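You operate a simulated robot arm through the tools that you are given. There is no shell and no other tool.

The job below is to be done with a simulated robot arm. You get a single attempt, and the scene is never put back.

JOB
Test the green roller at speed 2: guard shut, brake free, mains on, start, stop, mains off.
Fine: let it run three seconds or more; one push of each button; leave the slider at 2, the belt dial and the clamp alone.

The check looks at the end state, three seconds after you hand in, the way a careful person would. Anything else that was tipped, shoved, dropped, spilled or broken makes it a failure.

ROBOT AND FRAMES
A 7-joint arm with a fingered hand, fixed in place. Base frame: the origin is on the floor under the middle of its stand, x ahead of it, y to its left, z up; the work surface is at about z = 0.89. Units: m, degrees, N and s.
It reaches about 1.228 m from its shoulder. Its first joint turns from -115.0 to 115.0 degrees. Payload 5 kg.
Tool frame: the origin (TCP) lies between the finger pads and is the grasp point; the fingertips stand 0.032 m ahead of it; z points along the fingers, y is the line along which they close. The gripper opens to 0.16 m; its body begins 0.089 m behind the TCP. The gripper is a hand of 4 fingers: y runs from the thumb to the fingers, the wrist lies at [0, 0, -0.267] in the tool frame, and closing takes about 1.5 s.
Orientation is told as [roll, pitch, yaw] about the base's x, y, z axes, in that order, counted from this pose: with the fingers straight down and closing along the base's y, the tool's x points along the base's -x, its y along +y and its z along -z.

CONTROLS
- The arm moves only by the tool apply_moves. Its argument "rows" is a list of rows, each a list of 2 entries, a list of its own where there are three numbers: the shift along the tool's x, y, z in m, then the turn, a rotation vector about the tool's x, y, z in degrees. In form: [[[x, y, z], [wx, wy, wz]], ...]. A call has 1 to 20 rows; each row shifts and turns the commanded pose from where the row before left it, along the tool's axes as they then stand. "jaw" is the finger opening in m, from 0 to 0.16, set as the call begins (left out, the last holds). Each row takes 0.2 s and may step no farther than 0.05 m and 8.6 degrees from the row before; otherwise, or with a gripper value out of range, the whole call is refused. A pose out of reach is approached as far as the arm can. The call stops where the force on the tool passes 40 N (or 10 N more than at its start, if that is more) or the arm is blocked; 0.2 s more then pass. Each finger travels about 0.045 m/s and halts on what it meets, pressing with about 31 N; the grip force reading is that of the motor and also rises with nothing between the fingers. The clock runs only during rows and for 0.2 s after the last one: add rows that do not move to give the fingers time. The reply holds the time, the measured pose of the TCP, the force on the tool along the base axes, the opening and the grip force, in the units named above and with some noise, with the torque about the TCP (base axes, N m) and any sound that the robot's microphone picked up.
- Cameras (640 x 400 px; columns grow to the right, rows downward): "scene" is fixed at [0.0478, 0.6483, 1.6232]; the picture's right is [0.06, -1.00, 0.00], its down [-0.79, -0.05, -0.61] and it looks along [0.61, 0.04, -0.79] (base axes); focal length 234 px, centre (320, 200). "wrist" rides on the gripper at [0.08, -0.004, -0.114] in the tool frame; the picture's right is [0.05, 1.00, 0.00], its down [-0.82, 0.04, -0.58] and it looks along [-0.58, 0.03, 0.82] (tool axes); focal length 265 px, centre (320, 200). There is no depth. A picture from a camera that has moved, and an enlarged one, comes with that camera's place and axes in the base frame and with its lens.
- snapshot(camera): a new picture of that camera. It takes no simulated time.
- raise_lower(by): slides the trunk up (or, below 0, down) by that many m; the arm rides with it, the base frame stays. It gives what a move gives, with no picture.
- hand_shape(shape): the hand has 4 fingers and takes this shape, open, in about a second: jaw (thumb against the fingers, like two jaws); tri (thumb and two fingers); tip (a fingertip pinch); poke (one finger out to press); point (the index stretched); flat (the hand flat); cup (the hand cupped); fist (a fist). The gripper value then closes the fingers along that shape, each until it touches; the sizes above hold for jaw. It gives what a move gives, with no picture.
- zoom(camera, box): a new picture of the part [left, top, right, bottom] of that camera's present view, enlarged. It takes no simulated time.
- sign_off(): hands the job in; it is judged then, once.

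Nothing tells you positions but the pictures and the camera data. Unless the task says otherwise, let go and move clear before handing in.

The tools are called as name(argument=value, ...) on one line, values as JSON. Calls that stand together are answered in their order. apply_moves: Moves the arm, as the interface text tells. Its arguments: {"type":"object","properties":{"rows":{"type":"array"},"jaw":{"type":"number"}},"required":["rows"]} The other tools are called the same way: raise_lower (by) moves the trunk up or down; hand_shape (shape) gives the hand a shape; snapshot (camera) takes a picture; zoom (camera, box) takes an enlarged picture of a part of a camera's view; sign_off () hands the job in.

At the start:

```text
clock: 0.0
tool_pos: [0.6294, 0.2714, 1.2726]
ee_rot: [0.0, -0.1, 0.0]
contact_force: [-0.2, -0.7, 0.2]
torque: [-0.01, 0.0, -0.01]
opening: 0.1598
finger_force: 0.0
shape: jaw
trunk travel left (down, up): [-0.775, 0.215]
```

scene: 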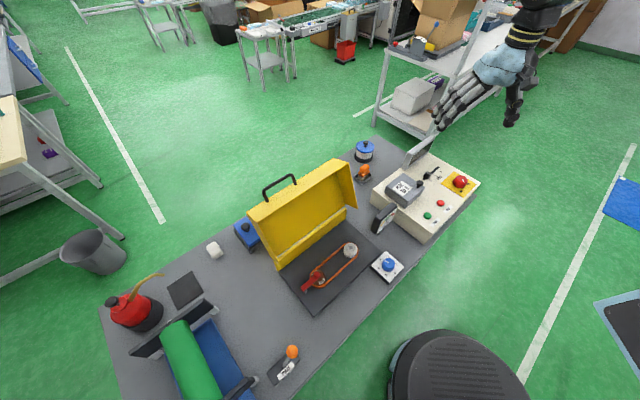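
wrist: 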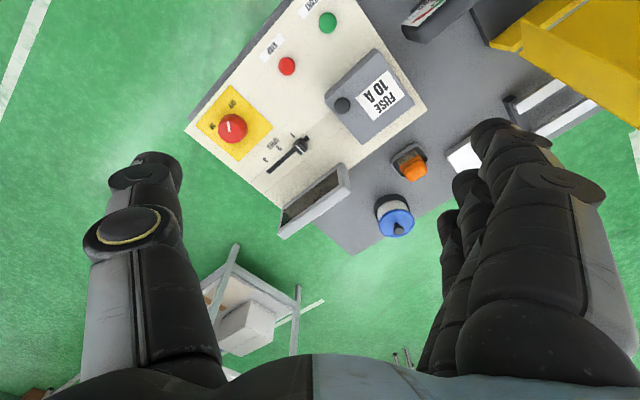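

I see a bench with a control console (yellow mains knob, red and green buttons, slider, fuse box), a yellow-lidded belt guard, a green roller and a lever with an orange knob. I'll look closer before moving anything.

zoom(camera="scene", box=[360, 130, 500, 250])

zoom(camera="scene", box=[230, 150, 420, 320])

zoom(camera="scene", box=[90, 250, 330, 400])

zoom(camera="wrist", box=[180, 0, 460, 240])

```text
3.33 times, centred on (430, 190) of scene
camera zoom: at [0.0478, 0.6483, 1.6232], right [0.06, -1.0, 0.0], down [-0.79, -0.05, -0.61], along [0.61, 0.04, -0.79], focal length 780 px, centre (-47, 233)
```

zoom: 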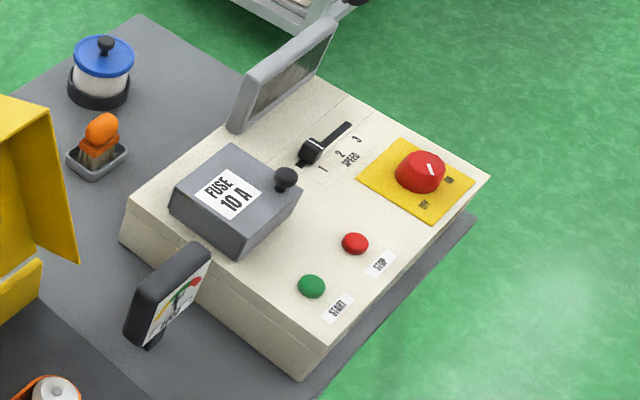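

```text
2.35 times, centred on (325, 235) of scene
camera zoom: at [0.0478, 0.6483, 1.6232], right [0.06, -1.0, 0.0], down [-0.79, -0.05, -0.61], along [0.61, 0.04, -0.79], focal length 550 px, centre (308, 118)
```

zoom: 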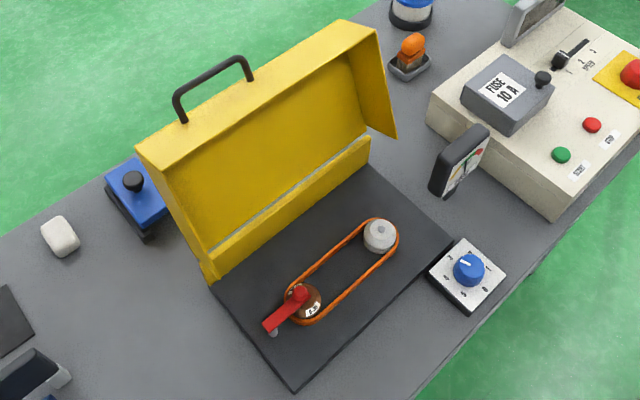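

```text
2.67 times, centred on (210, 325) of scene
camera zoom: at [0.0478, 0.6483, 1.6232], right [0.06, -1.0, 0.0], down [-0.79, -0.05, -0.61], along [0.61, 0.04, -0.79], focal length 624 px, centre (613, -133)
```

zoom: 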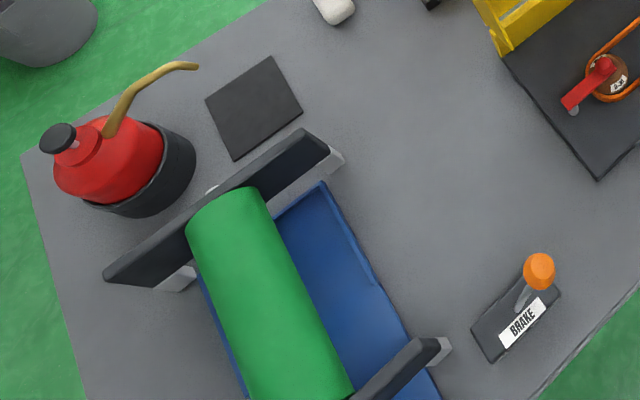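

```text
1.67 times, centred on (320, 120) of wrist
camera zoom: at [0.5493, 0.2673, 1.3849], right [-0.05, 1.0, 0.0], down [0.82, 0.04, 0.58], along [0.58, 0.03, -0.82], focal length 442 px, centre (320, 333)
```

zoom: 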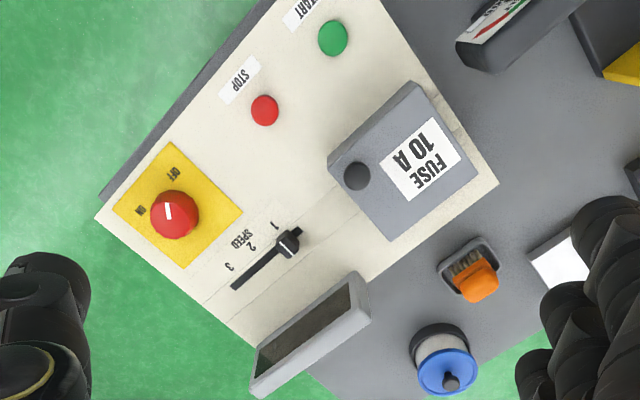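

The console sits at about x 0.7, y 0.15, the guard near (0.4, 0.7), and the brake lever near (0.1, 0.72). I'll turn the hand 45° and bring the wrist camera over the guard to look more closely.

apply_moves(rows=[[[0, 0, 0], [0, 0, -7.5]], [[0, 0, 0], [0, 0, -7.5]], [[0, 0, 0], [0, 0, -7.5]], [[0, 0, 0], [0, 0, -7.5]], [[0, 0, 0], [0, 0, -7.5]], [[0, 0, 0], [0, 0, -7.5]], [[0.0212, 0.0395, -0.003], [0, 0, 0]], [[0.0212, 0.0395, -0.003], [0, 0, 0]], [[0.0212, 0.0395, -0.003], [0, 0, 0]], [[0.0212, 0.0395, -0.003], [0, 0, 0]], [[0.0212, 0.0395, -0.003], [0, 0, 0]], [[0.0212, 0.0395, -0.003], [0, 0, 0]], [[0.0212, 0.0395, -0.003], [0, 0, 0]], [[0.0212, 0.0395, -0.003], [0, 0, 0]], [[0.0212, 0.0395, -0.003], [0, 0, 0]], [[0.0212, 0.0395, -0.003], [0, 0, 0]]])

snapshot(camera="wrist")

snapshot(camera="scene")

```text
clock: 3.4
tool_pos: [0.1978, 0.4033, 1.303]
ee_rot: [0.0, 0.0, 45.0]
contact_force: [0.7, 0.0, 0.4]
torque: [-0.03, -0.03, -0.02]
opening: 0.1597
finger_force: 0.1
shape: jaw
trunk travel left (down, up): [-0.775, 0.215]
```

```text
taken
camera wrist: at [0.1439, 0.3427, 1.4161], right [-0.74, 0.67, 0.0], down [0.55, 0.61, 0.58], along [0.39, 0.43, -0.82], focal length 265 px, centre (320, 200)
```

wrist: 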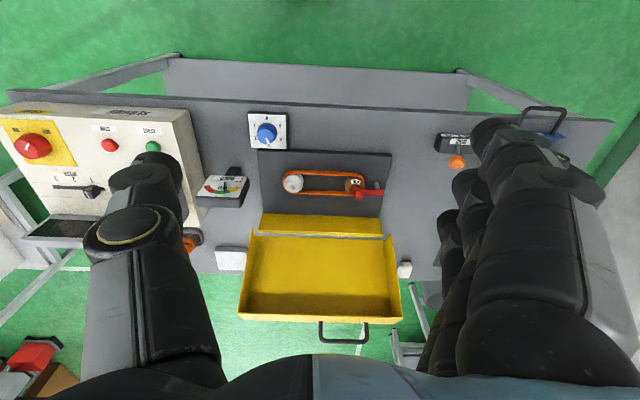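

```text
taken
```

scene: 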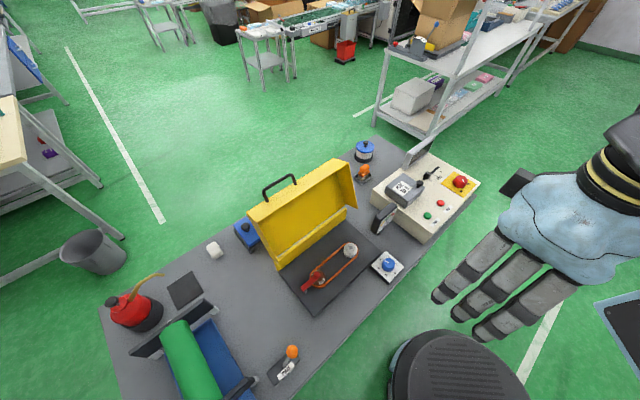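

The wrist view is upside down but shows the bench square-on, with the guard lid tipped back and its handle at the far side. I'll enlarge the important parts.

zoom(camera="wrist", box=[220, 100, 420, 225])

zoom(camera="wrist", box=[0, 90, 250, 250])

zoom(camera="wrist", box=[400, 90, 620, 220])

zoom(camera="wrist", box=[210, 200, 430, 360])

```text
3.20 times, centred on (320, 162) of wrist
camera zoom: at [0.1439, 0.3427, 1.4161], right [-0.74, 0.67, 0.0], down [0.55, 0.61, 0.58], along [0.39, 0.43, -0.82], focal length 849 px, centre (320, 320)
```

zoom: 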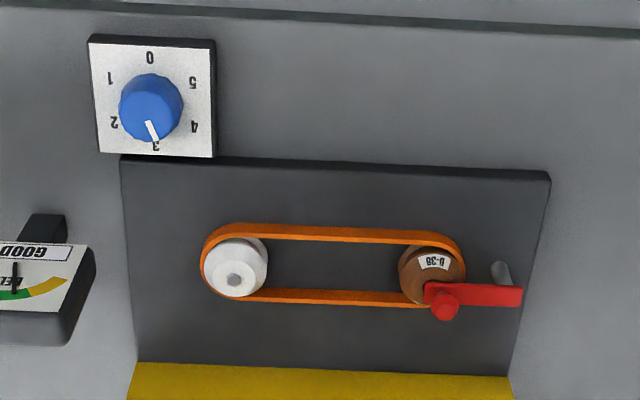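

```text
2.50 times, centred on (125, 170) of wrist
camera zoom: at [0.1439, 0.3427, 1.4161], right [-0.74, 0.67, 0.0], down [0.55, 0.61, 0.58], along [0.39, 0.43, -0.82], focal length 664 px, centre (808, 275)
```

zoom: 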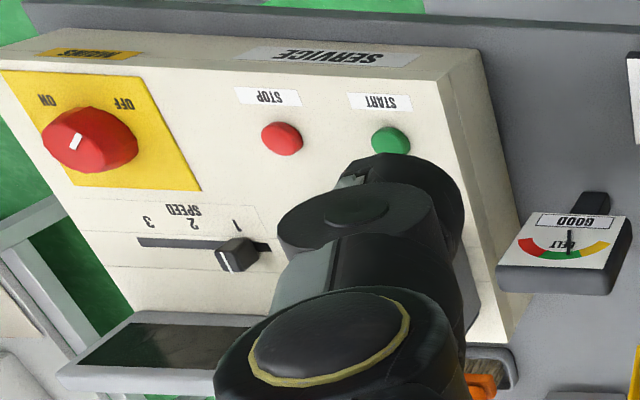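

```text
2.91 times, centred on (510, 155) of wrist
camera zoom: at [0.1439, 0.3427, 1.4161], right [-0.74, 0.67, 0.0], down [0.55, 0.61, 0.58], along [0.39, 0.43, -0.82], focal length 772 px, centre (-233, 331)
```

zoom: 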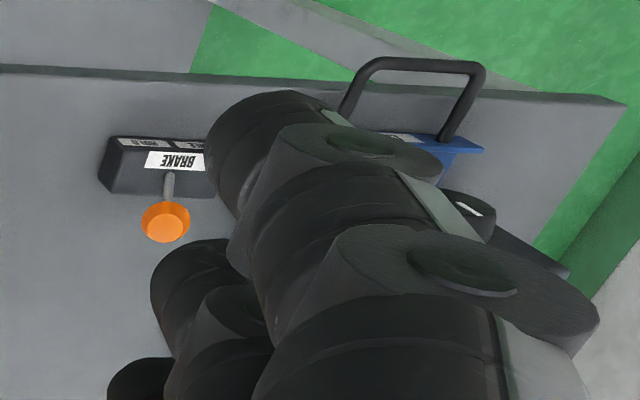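

```text
2.50 times, centred on (320, 280) of wrist
camera zoom: at [0.1439, 0.3427, 1.4161], right [-0.74, 0.67, 0.0], down [0.55, 0.61, 0.58], along [0.39, 0.43, -0.82], focal length 664 px, centre (320, 0)
```

zoom: 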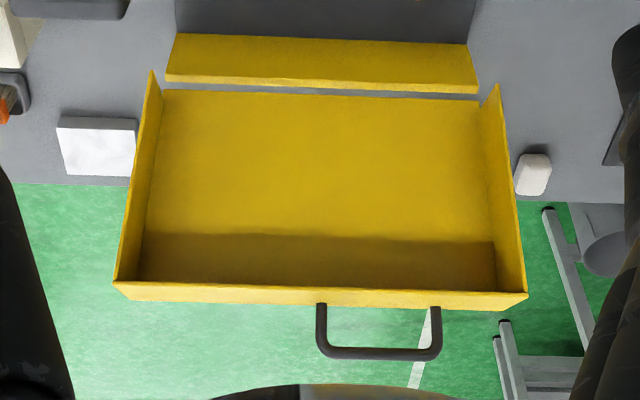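

The slider is at 1, the brake base carries HOLD and FREE labels, and the lid is tipped back with its handle on top. I'll give the hand the poke shape, both to unblock the camera and to learn where its fingertip sits.

hand_shape(shape="poke")

snapshot(camera="wrist")

snapshot(camera="scene")

```text
clock: 4.3
tool_pos: [0.199, 0.4021, 1.3031]
ee_rot: [0.1, 0.0, 45.0]
contact_force: [1.1, -0.5, -0.7]
torque: [0.0, 0.02, 0.01]
opening: 0.0
finger_force: 0.1
shape: poke
trunk travel left (down, up): [-0.775, 0.215]
```

```text
taken
camera wrist: at [0.1457, 0.3423, 1.416], right [-0.74, 0.67, 0.0], down [0.55, 0.61, 0.58], along [0.39, 0.43, -0.82], focal length 265 px, centre (320, 200)
```

wrist: 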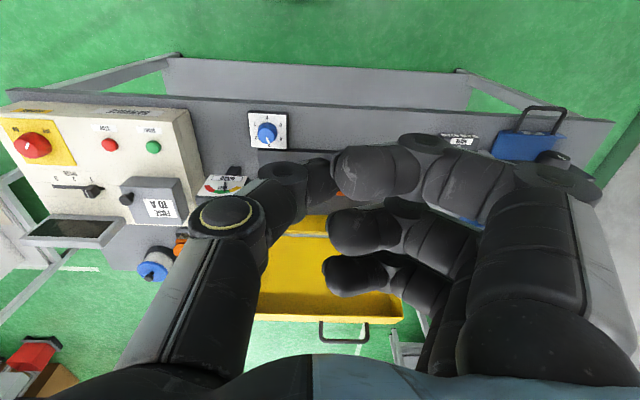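

```text
taken
```

scene: 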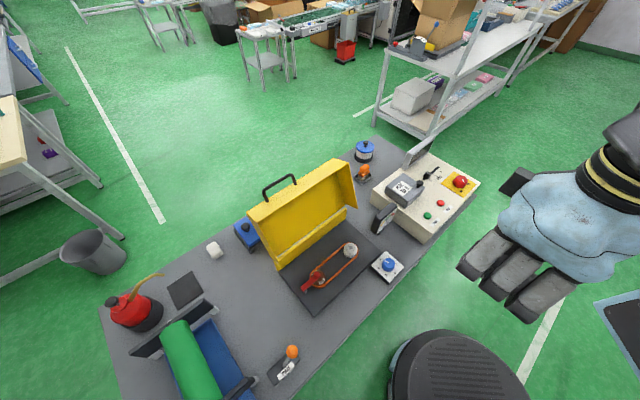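

In poke the index finger and thumb seem to meet near the tool axis, while the other fingers are half curled. I'll try the point shape to compare.

hand_shape(shape="point")

snapshot(camera="wrist")

zoom(camera="scene", box=[430, 80, 640, 330])

```text
clock: 5.2
tool_pos: [0.1997, 0.4027, 1.3025]
ee_rot: [0.0, 0.0, 45.0]
contact_force: [-0.3, -1.1, 0.3]
torque: [0.02, 0.05, -0.04]
opening: 0.1524
finger_force: 0.0
shape: point
trunk travel left (down, up): [-0.775, 0.215]
```

```text
taken
camera wrist: at [0.1456, 0.3423, 1.4161], right [-0.74, 0.67, 0.0], down [0.55, 0.61, 0.58], along [0.39, 0.43, -0.82], focal length 265 px, centre (320, 200)
```

wrist: 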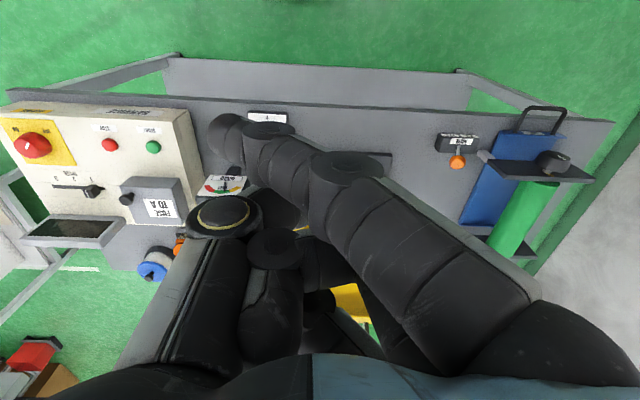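

```text
1.60 times, centred on (535, 205) of scene
camera zoom: at [0.0478, 0.6483, 1.6232], right [0.06, -1.0, 0.0], down [-0.79, -0.05, -0.61], along [0.61, 0.04, -0.79], focal length 374 px, centre (-24, 192)
```

zoom: 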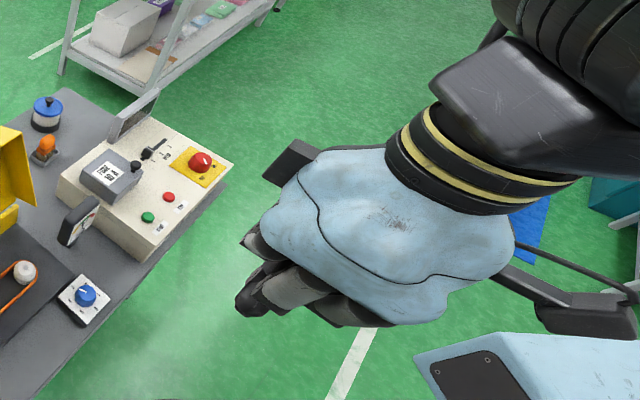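

Point leans the index finger across toward the thumb side, so poke looks more usable for pressing. I'll go back to poke and study it up close, then try tip.

hand_shape(shape="poke")

zoom(camera="wrist", box=[180, 110, 500, 310])

hand_shape(shape="tip")

snapshot(camera="wrist")

hand_shape(shape="fist")

snapshot(camera="wrist")

```text
clock: 6.1
tool_pos: [0.1991, 0.4022, 1.3017]
ee_rot: [0.0, 0.0, 44.9]
contact_force: [1.4, -0.5, 0.1]
torque: [0.01, 0.01, -0.04]
opening: 0.0
finger_force: 0.0
shape: poke
trunk travel left (down, up): [-0.775, 0.215]
```

```text
2.00 times, centred on (340, 210) of wrist
camera zoom: at [0.1456, 0.3423, 1.4161], right [-0.74, 0.67, 0.0], down [0.55, 0.61, 0.58], along [0.39, 0.43, -0.82], focal length 531 px, centre (280, 180)
```

zoom: 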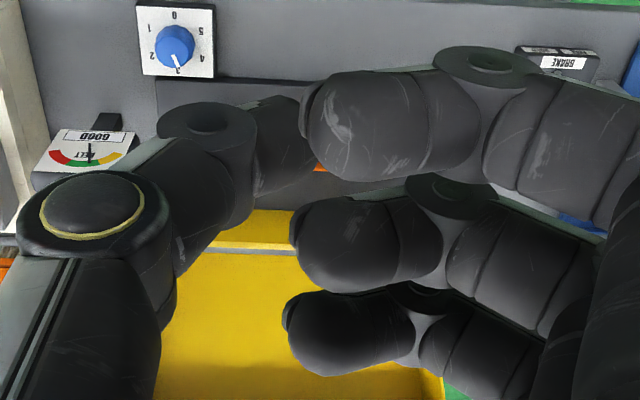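

```text
clock: 7.0
tool_pos: [0.2, 0.4019, 1.3034]
ee_rot: [0.0, 0.0, 45.1]
contact_force: [-1.3, 0.8, 0.6]
torque: [-0.03, -0.02, -0.01]
opening: 0.16
finger_force: 0.0
shape: tip
trunk travel left (down, up): [-0.775, 0.215]
```

```text
taken
camera wrist: at [0.1456, 0.3423, 1.4161], right [-0.74, 0.67, 0.0], down [0.55, 0.61, 0.58], along [0.39, 0.43, -0.82], focal length 265 px, centre (320, 200)
```

wrist: 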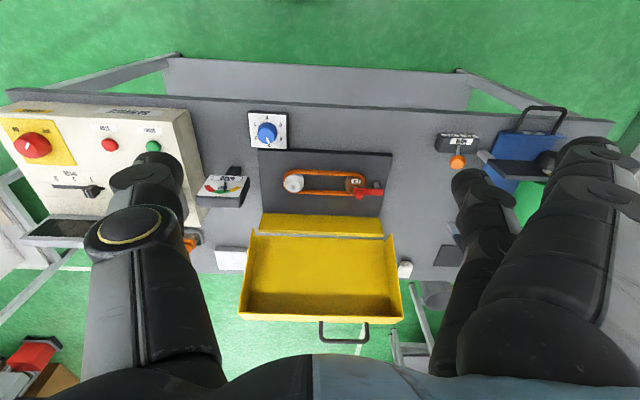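

```text
clock: 7.9
tool_pos: [0.1991, 0.4027, 1.3039]
ee_rot: [-0.1, 0.0, 44.9]
contact_force: [-0.4, -0.6, 0.4]
torque: [0.0, 0.0, 0.01]
opening: 0.0001
finger_force: 0.0
shape: fist
trunk travel left (down, up): [-0.775, 0.215]
```

```text
taken
camera wrist: at [0.1456, 0.3423, 1.4161], right [-0.74, 0.67, 0.0], down [0.55, 0.61, 0.58], along [0.39, 0.43, -0.82], focal length 265 px, centre (320, 200)
```

wrist: 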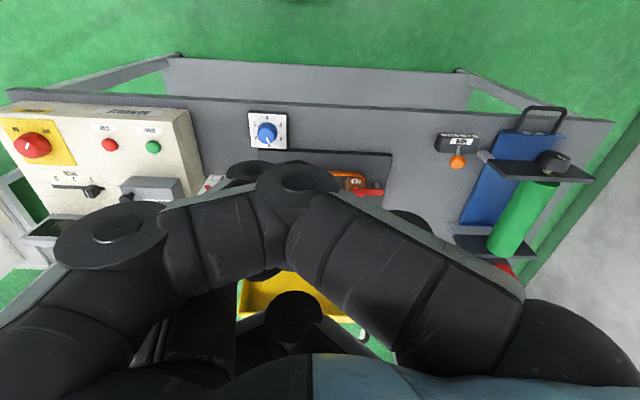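

In fist shape the brake, roller and tray are visible. I'll enlarge these to read the brake labels.

zoom(camera="wrist", box=[420, 90, 620, 270])

zoom(camera="wrist", box=[425, 120, 495, 180])

zoom(camera="wrist", box=[0, 100, 120, 210])

zoom(camera="scene", box=[260, 335, 320, 390])

zoom(camera="scene", box=[425, 160, 485, 210])

```text
2.22 times, centred on (520, 180) of wrist
camera zoom: at [0.1456, 0.3423, 1.4161], right [-0.74, 0.67, 0.0], down [0.55, 0.61, 0.58], along [0.39, 0.43, -0.82], focal length 590 px, centre (-124, 244)
```

zoom: 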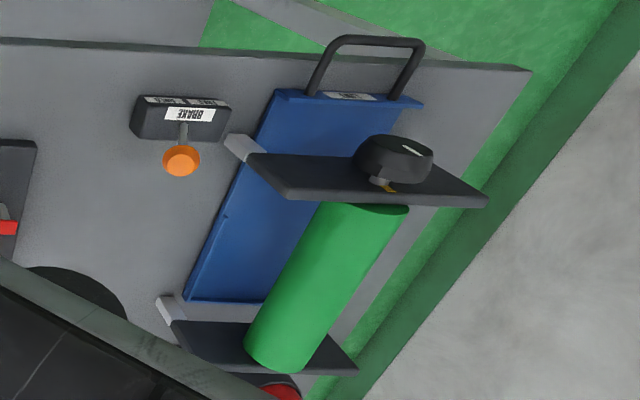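

```text
6.67 times, centred on (460, 150) of wrist
camera zoom: at [0.1456, 0.3423, 1.4161], right [-0.74, 0.67, 0.0], down [0.55, 0.61, 0.58], along [0.39, 0.43, -0.82], focal length 1769 px, centre (-613, 533)
```

zoom: 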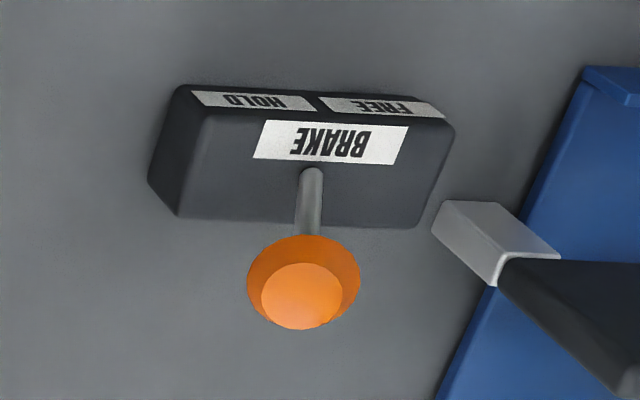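

```text
3.64 times, centred on (60, 155) of wrist
camera zoom: at [0.1456, 0.3423, 1.4161], right [-0.74, 0.67, 0.0], down [0.55, 0.61, 0.58], along [0.39, 0.43, -0.82], focal length 965 px, centre (1266, 364)
```

zoom: 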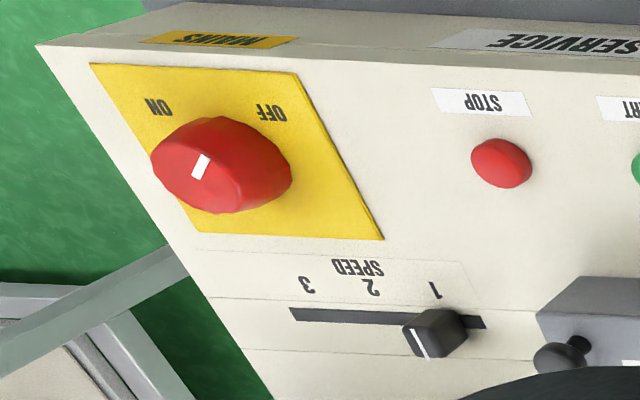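

```text
7.27 times, centred on (290, 362) of scene
camera zoom: at [0.0478, 0.6483, 1.6232], right [0.06, -1.0, 0.0], down [-0.79, -0.05, -0.61], along [0.61, 0.04, -0.79], focal length 1701 px, centre (538, -982)
```

zoom: 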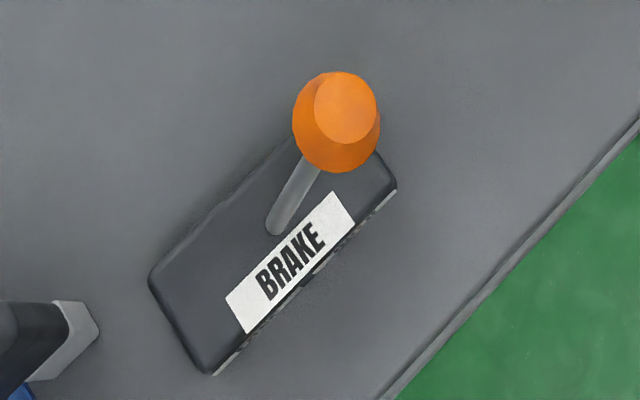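

```text
8.00 times, centred on (455, 185) of scene
camera zoom: at [0.0478, 0.6483, 1.6232], right [0.06, -1.0, 0.0], down [-0.79, -0.05, -0.61], along [0.61, 0.04, -0.79], focal length 1872 px, centre (-760, 320)
```

zoom: 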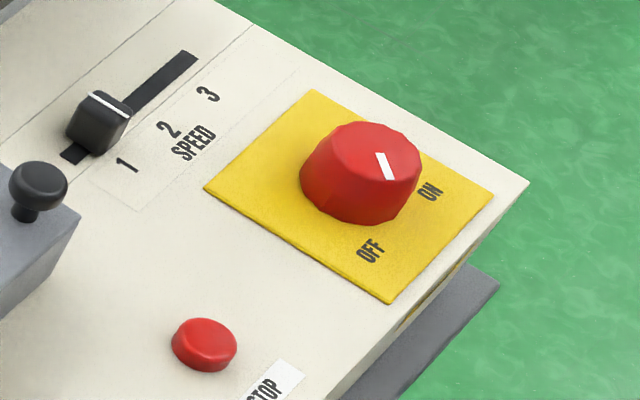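

The brake leans to HOLD (console side) and FREE is on the roller side. The mains mark points to OFF and the slider is at 1. Next I'll move the hand to where the scene camera can see it side-on, so I can compare finger shapes.

apply_moves(rows=[[[-0.0318, -0.0318, 0.005], [0, 0, 0]], [[-0.0318, -0.0318, 0.005], [0, 0, 0]], [[-0.0318, -0.0318, 0.005], [0, 0, 0]], [[-0.0318, -0.0318, 0.005], [0, 0, 0]], [[-0.0318, -0.0318, 0.005], [0, 0, 0]], [[-0.0318, -0.0318, 0.005], [0, 0, 0]], [[-0.0318, -0.0318, 0.005], [0, 0, 0]], [[-0.0318, -0.0318, 0.005], [0, 0, 0]], [[-0.0318, -0.0318, 0.005], [0, 0, 0]], [[-0.0318, -0.0318, 0.005], [0, 0, 0]]])

hand_shape(shape="poke")

zoom(camera="scene", box=[340, 30, 540, 155])

hand_shape(shape="tip")

zoom(camera="scene", box=[340, 30, 540, 155])

hand_shape(shape="point")

zoom(camera="scene", box=[340, 30, 540, 155])

```text
clock: 10.1
tool_pos: [0.6515, 0.4033, 1.2506]
ee_rot: [0.0, 0.1, 44.9]
contact_force: [-0.9, 0.5, -0.5]
torque: [-0.01, 0.0, 0.0]
opening: 0.0001
finger_force: 0.2
shape: fist
trunk travel left (down, up): [-0.775, 0.215]
```

```text
clock: 11.0
tool_pos: [0.6497, 0.4031, 1.2527]
ee_rot: [0.0, 0.0, 45.1]
contact_force: [0.1, -0.4, 0.4]
torque: [-0.01, -0.02, -0.02]
opening: 0.0
finger_force: 0.1
shape: poke
trunk travel left (down, up): [-0.775, 0.215]
```

```text
3.20 times, centred on (440, 92) of scene
camera zoom: at [0.0478, 0.6483, 1.6232], right [0.06, -1.0, 0.0], down [-0.79, -0.05, -0.61], along [0.61, 0.04, -0.79], focal length 749 px, centre (-64, 544)
```

zoom: 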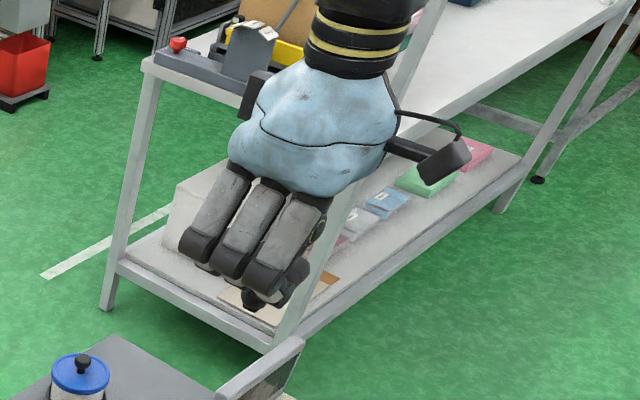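

```text
clock: 11.9
tool_pos: [0.6481, 0.4039, 1.2517]
ee_rot: [0.0, 0.0, 45.0]
contact_force: [0.0, -0.4, -0.1]
torque: [0.0, -0.01, 0.03]
opening: 0.1601
finger_force: 0.0
shape: tip
trunk travel left (down, up): [-0.775, 0.215]
```

```text
3.20 times, centred on (440, 92) of scene
camera zoom: at [0.0478, 0.6483, 1.6232], right [0.06, -1.0, 0.0], down [-0.79, -0.05, -0.61], along [0.61, 0.04, -0.79], focal length 749 px, centre (-64, 544)
```

zoom: 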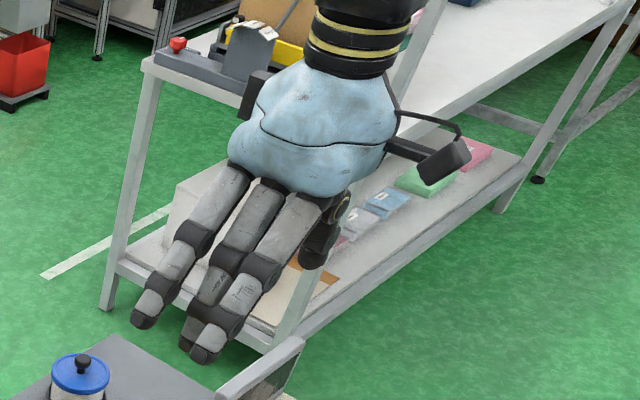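

```text
clock: 12.8
tool_pos: [0.6498, 0.4029, 1.2513]
ee_rot: [0.0, 0.0, 45.0]
contact_force: [-0.1, -0.1, 0.0]
torque: [-0.02, -0.01, 0.01]
opening: 0.0001
finger_force: 0.1
shape: point
trunk travel left (down, up): [-0.775, 0.215]
```

```text
3.20 times, centred on (440, 92) of scene
camera zoom: at [0.0478, 0.6483, 1.6232], right [0.06, -1.0, 0.0], down [-0.79, -0.05, -0.61], along [0.61, 0.04, -0.79], focal length 749 px, centre (-64, 544)
```

zoom: 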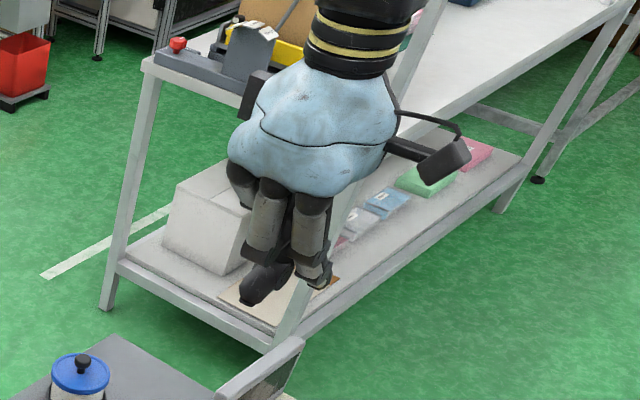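

I need a closer look at the point and poke shapes to know which fingertip leads.

zoom(camera="scene", box=[395, 70, 475, 130])

snapshot(camera="wrist")

hand_shape(shape="poke")

zoom(camera="scene", box=[395, 70, 475, 130])

snapshot(camera="wrist")

```text
6.67 times, centred on (435, 100) of scene
camera zoom: at [0.0478, 0.6483, 1.6232], right [0.06, -1.0, 0.0], down [-0.79, -0.05, -0.61], along [0.61, 0.04, -0.79], focal length 1560 px, centre (-447, 867)
```

zoom: 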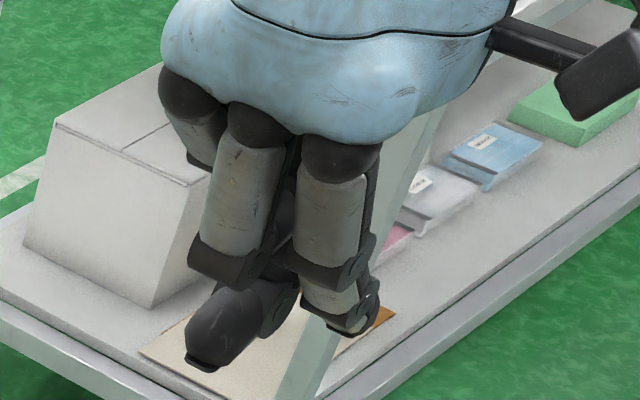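

```text
taken
camera wrist: at [0.5955, 0.3434, 1.3653], right [-0.74, 0.67, 0.0], down [0.55, 0.61, 0.58], along [0.39, 0.43, -0.82], focal length 265 px, centre (320, 200)
```

wrist: 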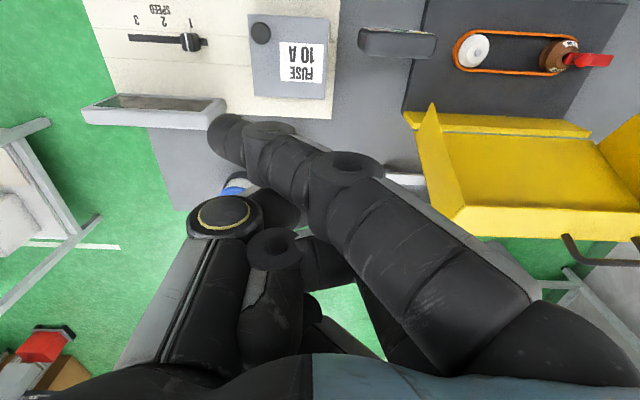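

```text
clock: 13.7
tool_pos: [0.6499, 0.4028, 1.2515]
ee_rot: [0.0, 0.0, 44.9]
contact_force: [0.3, 0.5, -0.2]
torque: [0.03, 0.0, -0.02]
opening: 0.0
finger_force: 0.1
shape: poke
trunk travel left (down, up): [-0.775, 0.215]
```

```text
6.67 times, centred on (435, 100) of scene
camera zoom: at [0.0478, 0.6483, 1.6232], right [0.06, -1.0, 0.0], down [-0.79, -0.05, -0.61], along [0.61, 0.04, -0.79], focal length 1560 px, centre (-447, 867)
```

zoom: 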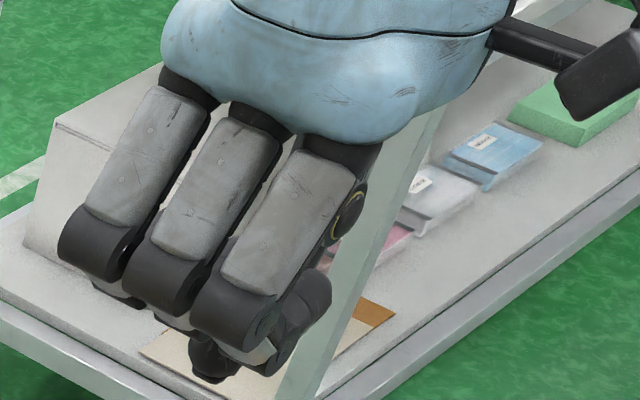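

```text
taken
camera wrist: at [0.5955, 0.3434, 1.3653], right [-0.74, 0.67, 0.0], down [0.55, 0.61, 0.58], along [0.39, 0.43, -0.82], focal length 265 px, centre (320, 200)
```

wrist: 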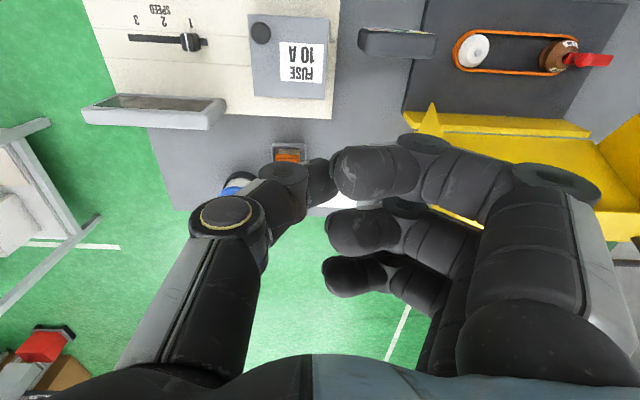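

Poke currently reads opening 0.0, so it may be in its closed form. I'll set the opening to its maximum in this shape and see how the fingers change.

apply_moves(rows=[[[0, 0, 0], [0, 0, 0]], [[0, 0, 0], [0, 0, 0]], [[0, 0, 0], [0, 0, 0]], [[0, 0, 0], [0, 0, 0]], [[0, 0, 0], [0, 0, 0]], [[0, 0, 0], [0, 0, 0]]], jaw=0.16)

zoom(camera="scene", box=[385, 60, 475, 135])

snapshot(camera="wrist")

```text
clock: 15.1
tool_pos: [0.6495, 0.4038, 1.2526]
ee_rot: [0.0, 0.0, 44.9]
contact_force: [-0.6, 0.2, 0.4]
torque: [0.01, 0.02, -0.05]
opening: 0.0
finger_force: 0.1
shape: poke
trunk travel left (down, up): [-0.775, 0.215]
```

```text
5.33 times, centred on (430, 98) of scene
camera zoom: at [0.0478, 0.6483, 1.6232], right [0.06, -1.0, 0.0], down [-0.79, -0.05, -0.61], along [0.61, 0.04, -0.79], focal length 1248 px, centre (-267, 747)
```

zoom: 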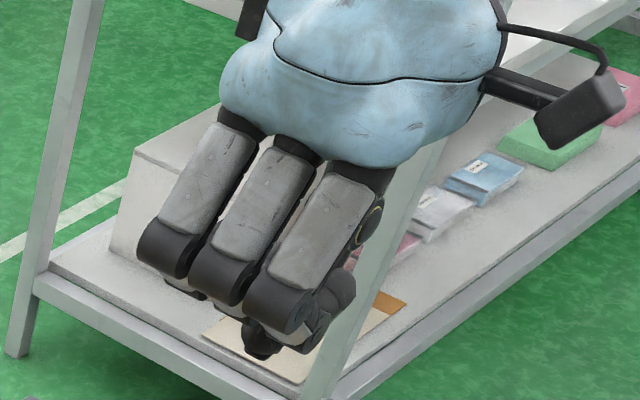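

```text
taken
camera wrist: at [0.5958, 0.3434, 1.3652], right [-0.74, 0.67, 0.0], down [0.55, 0.61, 0.58], along [0.39, 0.43, -0.82], focal length 265 px, centre (320, 200)
```

wrist: 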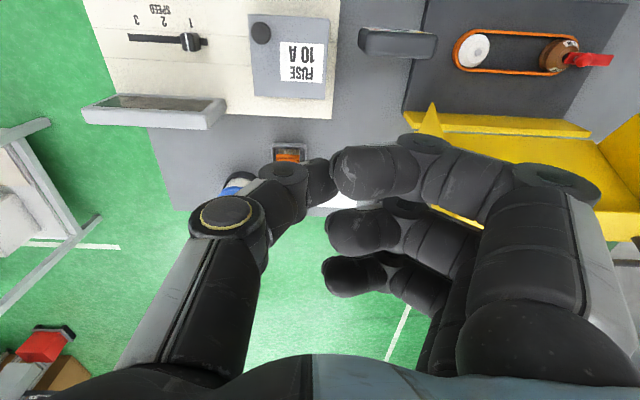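

Poke keeps three fingers folded and the thumb tip leads, roughly 4 cm ahead of the TCP, so it will work for pressing buttons. For the lid handle I'd like two opposing digits, so I'll check the tip and tri shapes at a small opening.

hand_shape(shape="tip")

apply_moves(rows=[[[0, 0, 0], [0, 0, 0]], [[0, 0, 0], [0, 0, 0]], [[0, 0, 0], [0, 0, 0]], [[0, 0, 0], [0, 0, 0]], [[0, 0, 0], [0, 0, 0]], [[0, 0, 0], [0, 0, 0]], [[0, 0, 0], [0, 0, 0]], [[0, 0, 0], [0, 0, 0]]], jaw=0.04)

snapshot(camera="wrist")

zoom(camera="scene", box=[385, 60, 475, 135])

hand_shape(shape="tri")

apply_moves(rows=[[[0, 0, 0], [0, 0, 0]], [[0, 0, 0], [0, 0, 0]], [[0, 0, 0], [0, 0, 0]], [[0, 0, 0], [0, 0, 0]], [[0, 0, 0], [0, 0, 0]], [[0, 0, 0], [0, 0, 0]], [[0, 0, 0], [0, 0, 0]], [[0, 0, 0], [0, 0, 0]]], jaw=0.04)

snapshot(camera="wrist")

zoom(camera="scene", box=[385, 60, 475, 135])

```text
clock: 16.0
tool_pos: [0.6492, 0.4034, 1.2522]
ee_rot: [0.0, -0.1, 45.1]
contact_force: [-0.1, 0.3, -0.6]
torque: [-0.03, -0.01, 0.0]
opening: 0.16
finger_force: 0.0
shape: tip
trunk travel left (down, up): [-0.775, 0.215]
```

```text
clock: 17.8
tool_pos: [0.6493, 0.4034, 1.2531]
ee_rot: [0.1, 0.0, 45.0]
contact_force: [-0.8, 0.5, 0.8]
torque: [0.0, -0.03, 0.03]
opening: 0.0408
finger_force: 0.0
shape: tip
trunk travel left (down, up): [-0.775, 0.215]
```

```text
taken
camera wrist: at [0.5958, 0.3434, 1.3652], right [-0.74, 0.67, 0.0], down [0.55, 0.61, 0.58], along [0.39, 0.43, -0.82], focal length 265 px, centre (320, 200)
```

wrist: 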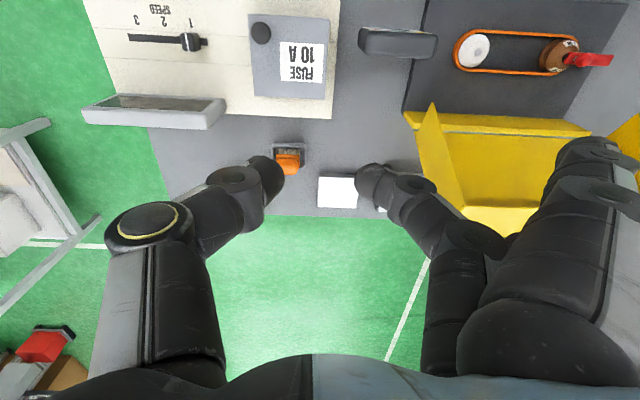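

```text
5.33 times, centred on (430, 98) of scene
camera zoom: at [0.0478, 0.6483, 1.6232], right [0.06, -1.0, 0.0], down [-0.79, -0.05, -0.61], along [0.61, 0.04, -0.79], focal length 1248 px, centre (-267, 747)
```

zoom: 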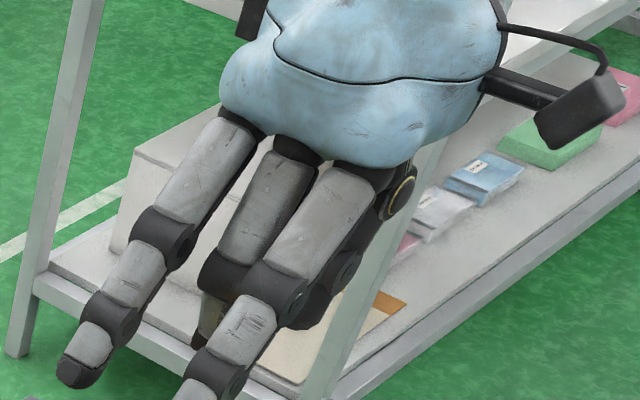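

```text
clock: 18.7
tool_pos: [0.6485, 0.4027, 1.2522]
ee_rot: [0.0, 0.0, 45.0]
contact_force: [-0.6, -0.2, -0.1]
torque: [0.0, 0.0, 0.02]
opening: 0.1601
finger_force: 0.1
shape: tri
trunk travel left (down, up): [-0.775, 0.215]
```

```text
clock: 20.5
tool_pos: [0.6486, 0.4034, 1.2519]
ee_rot: [0.0, 0.0, 45.0]
contact_force: [0.0, 0.4, -0.6]
torque: [-0.03, 0.0, 0.04]
opening: 0.0408
finger_force: 0.1
shape: tri
trunk travel left (down, up): [-0.775, 0.215]
```

```text
taken
camera wrist: at [0.5958, 0.3434, 1.3652], right [-0.74, 0.67, 0.0], down [0.55, 0.61, 0.58], along [0.39, 0.43, -0.82], focal length 265 px, centre (320, 200)
```

wrist: 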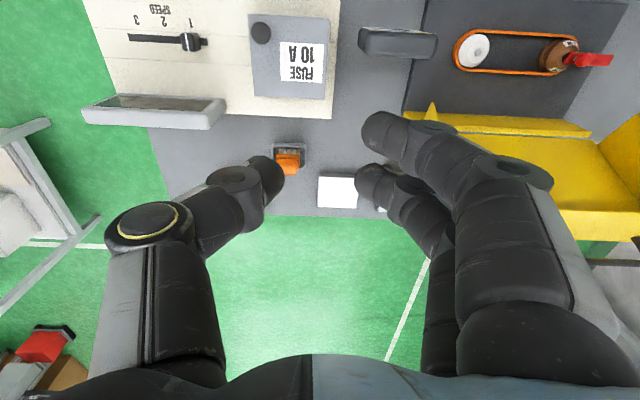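

```text
5.33 times, centred on (430, 98) of scene
camera zoom: at [0.0478, 0.6483, 1.6232], right [0.06, -1.0, 0.0], down [-0.79, -0.05, -0.61], along [0.61, 0.04, -0.79], focal length 1248 px, centre (-267, 747)
```

zoom: 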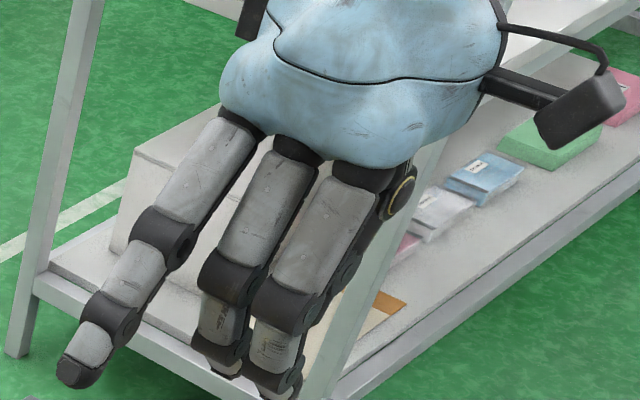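

Now it is clear: tip closes one finger against the thumb while the other two stay extended. I'll use tip to straddle the lid's handle bar, with the hand turned to yaw 135° so the closing line runs front to back, so I'll lift a little and turn now.

hand_shape(shape="tip")

apply_moves(rows=[[[0, 0, -0.03], [0, 0, -8.2]], [[0, 0, -0.03], [0, 0, -8.2]], [[0, 0, 0], [0, 0, -8.2]], [[0, 0, 0], [0, 0, -8.2]], [[0, 0, 0], [0, 0, -8.2]], [[0, 0, 0], [0, 0, -8.2]], [[0, 0, 0], [0, 0, -8.2]], [[0, 0, 0], [0, 0, -8.2]], [[0, 0, 0], [0, 0, -8.2]], [[0, 0, 0], [0, 0, -8.2]], [[0, 0, 0], [0, 0, -8.0]]], jaw=0.05)

snapshot(camera="scene")

```text
clock: 21.4
tool_pos: [0.649, 0.4041, 1.2515]
ee_rot: [0.0, 0.0, 45.0]
contact_force: [0.0, 0.6, -0.3]
torque: [0.0, 0.0, 0.02]
opening: 0.1599
finger_force: 0.0
shape: tip
trunk travel left (down, up): [-0.775, 0.215]
```

```text
clock: 23.8
tool_pos: [0.6488, 0.4012, 1.3117]
ee_rot: [0.0, 0.1, 135.0]
contact_force: [-0.2, 0.2, 0.1]
torque: [0.01, 0.0, 0.02]
opening: 0.0504
finger_force: 0.0
shape: tip
trunk travel left (down, up): [-0.775, 0.215]
```

```text
taken
```

scene: 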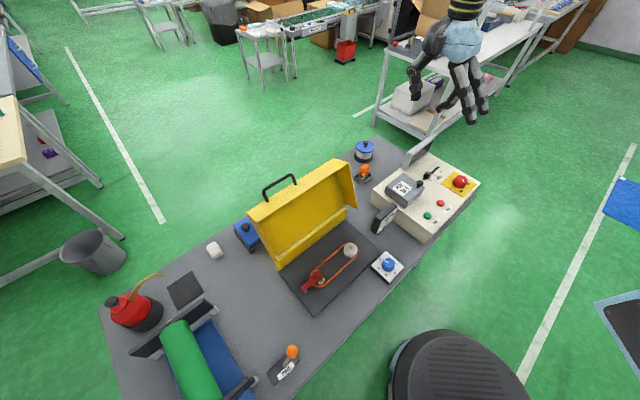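

The turn was reached cleanly. Now I'll carry the hand over toward the lid handle, which I place at about (0.48, 0.79, 1.13), staying at height 1.30 for a closer look.

apply_moves(rows=[[[-0.0393, -0.0196, 0.0017], [0, 0, 0]], [[-0.0393, -0.0196, 0.0017], [0, 0, 0]], [[-0.0393, -0.0196, 0.0017], [0, 0, 0]], [[-0.0393, -0.0196, 0.0017], [0, 0, 0]], [[-0.0393, -0.0196, 0.0017], [0, 0, 0]], [[-0.0393, -0.0196, 0.0017], [0, 0, 0]], [[-0.0393, -0.0196, 0.0017], [0, 0, 0]]])

snapshot(camera="wrist")

snapshot(camera="scene")

```text
clock: 25.4
tool_pos: [0.5505, 0.6954, 1.2991]
ee_rot: [0.2, 0.0, 135.0]
contact_force: [0.1, 0.5, 0.8]
torque: [-0.05, -0.01, 0.02]
opening: 0.0506
finger_force: 0.0
shape: tip
trunk travel left (down, up): [-0.775, 0.215]
```

```text
taken
camera wrist: at [0.6107, 0.642, 1.4114], right [-0.67, -0.74, 0.0], down [-0.61, 0.55, 0.58], along [-0.43, 0.38, -0.82], focal length 265 px, centre (320, 200)
```

wrist: 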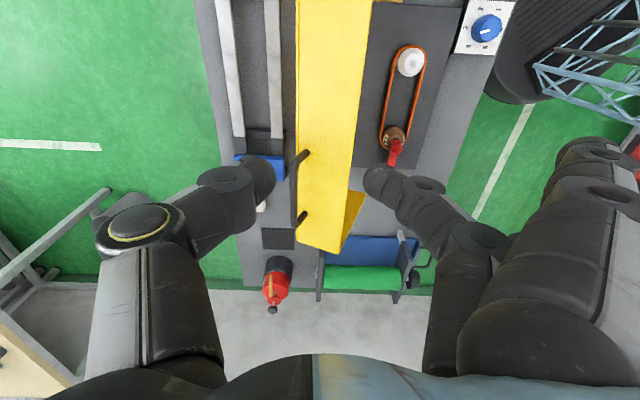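

```text
taken
```

scene: 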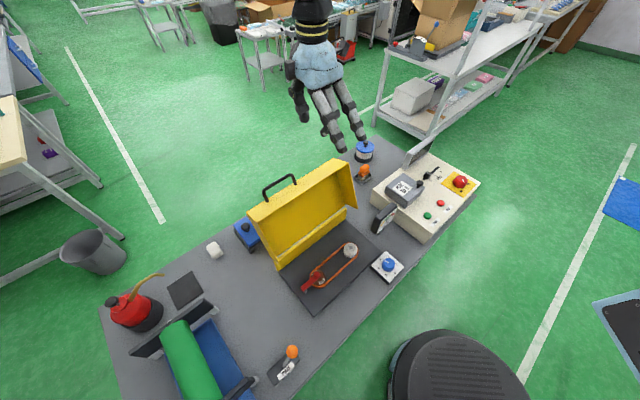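

I can see the lid's top lip and the handle from above. Zooming in to locate the handle bar precisely.

zoom(camera="wrist", box=[250, 110, 390, 260])

zoom(camera="scene", box=[235, 155, 365, 275])

```text
2.67 times, centred on (320, 185) of wrist
camera zoom: at [0.6107, 0.642, 1.4114], right [-0.67, -0.74, 0.0], down [-0.61, 0.55, 0.58], along [-0.43, 0.38, -0.82], focal length 708 px, centre (320, 240)
```

zoom: 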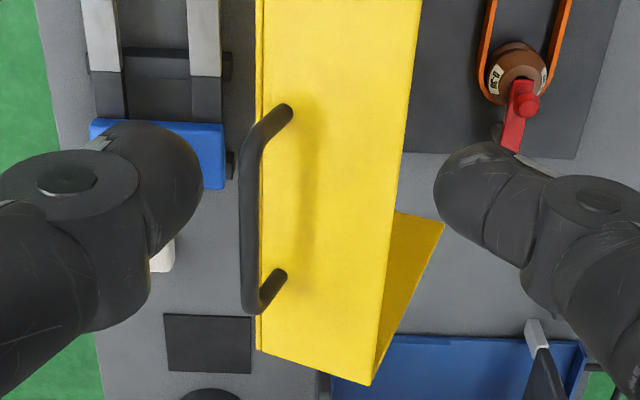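

```text
3.33 times, centred on (300, 215) of scene
camera zoom: at [0.0478, 0.6483, 1.6232], right [0.06, -1.0, 0.0], down [-0.79, -0.05, -0.61], along [0.61, 0.04, -0.79], focal length 780 px, centre (387, 150)
```

zoom: 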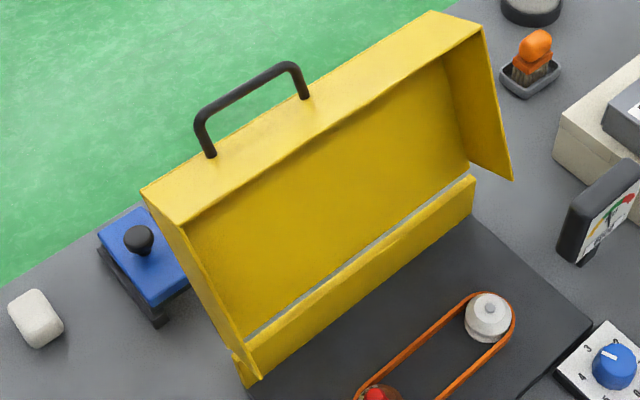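

The handle bar runs along the bench at about U −0.22, V 0.908 in bench-aligned coordinates, which is x 0.486, y 0.797, z 1.125. I'll move directly above it first.

apply_moves(rows=[[[-0.0392, -0.009, 0], [0, 0, 0]], [[-0.0392, -0.009, 0], [0, 0, 0]], [[-0.0392, -0.009, 0], [0, 0, 0]], [[0, 0, 0.03], [0, 0, 0]], [[0, 0, 0.03], [0, 0, 0]]])

snapshot(camera="wrist")

zoom(camera="scene", box=[220, 60, 400, 220])

```text
clock: 26.6
tool_pos: [0.4853, 0.7961, 1.2366]
ee_rot: [0.1, 0.1, 135.2]
contact_force: [-0.5, 0.7, -0.1]
torque: [-0.07, -0.03, -0.01]
opening: 0.0506
finger_force: 0.1
shape: tip
trunk travel left (down, up): [-0.775, 0.215]
```

```text
taken
camera wrist: at [0.5462, 0.7431, 1.35], right [-0.67, -0.74, 0.0], down [-0.61, 0.55, 0.58], along [-0.43, 0.38, -0.82], focal length 265 px, centre (320, 200)
```

wrist: 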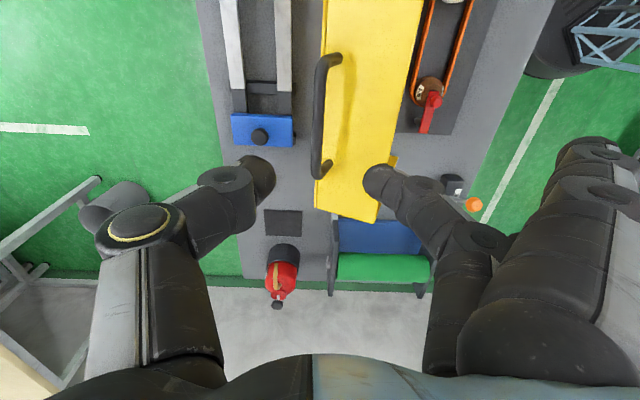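

```text
2.50 times, centred on (310, 140) of scene
camera zoom: at [0.0478, 0.6483, 1.6232], right [0.06, -1.0, 0.0], down [-0.79, -0.05, -0.61], along [0.61, 0.04, -0.79], focal length 585 px, centre (345, 350)
```

zoom: 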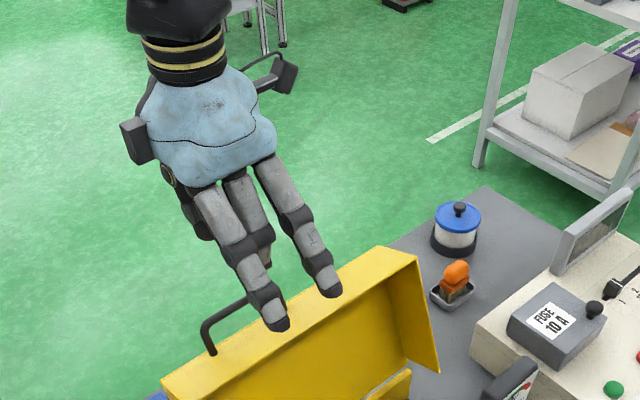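

The bar lies centred between thumb and finger. I'll lower the hand so the two tips straddle the bar.

apply_moves(rows=[[[0, 0, 0.03], [0, 0, 0]], [[0, 0, 0.03], [0, 0, 0]], [[0, 0, 0.015], [0, 0, 0]], [[0, 0, 0.012], [0, 0, 0]]])

snapshot(camera="wrist")

zoom(camera="scene", box=[220, 100, 380, 240])

```text
clock: 27.6
tool_pos: [0.4878, 0.7951, 1.1518]
ee_rot: [0.0, 0.1, 135.1]
contact_force: [-0.3, 0.0, 0.3]
torque: [-0.01, -0.02, 0.01]
opening: 0.0504
finger_force: 0.0
shape: tip
trunk travel left (down, up): [-0.775, 0.215]
```

```text
taken
camera wrist: at [0.5478, 0.7411, 1.2647], right [-0.67, -0.74, 0.0], down [-0.61, 0.55, 0.58], along [-0.43, 0.39, -0.82], focal length 265 px, centre (320, 200)
```

wrist: 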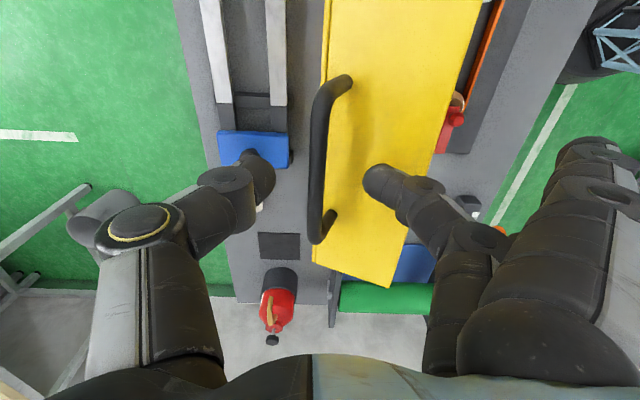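

```text
2.86 times, centred on (300, 170) of scene
camera zoom: at [0.0478, 0.6483, 1.6232], right [0.06, -1.0, 0.0], down [-0.79, -0.05, -0.61], along [0.61, 0.04, -0.79], focal length 668 px, centre (377, 286)
```

zoom: 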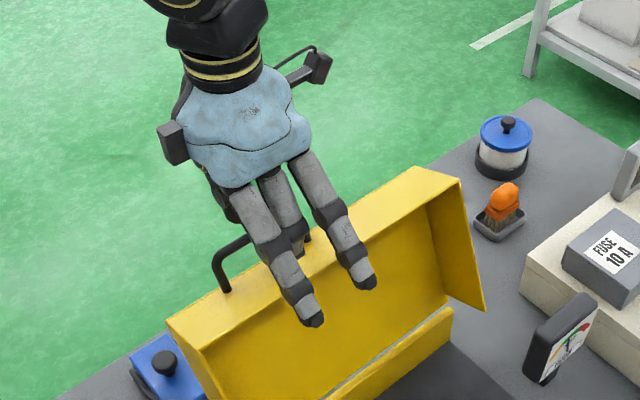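

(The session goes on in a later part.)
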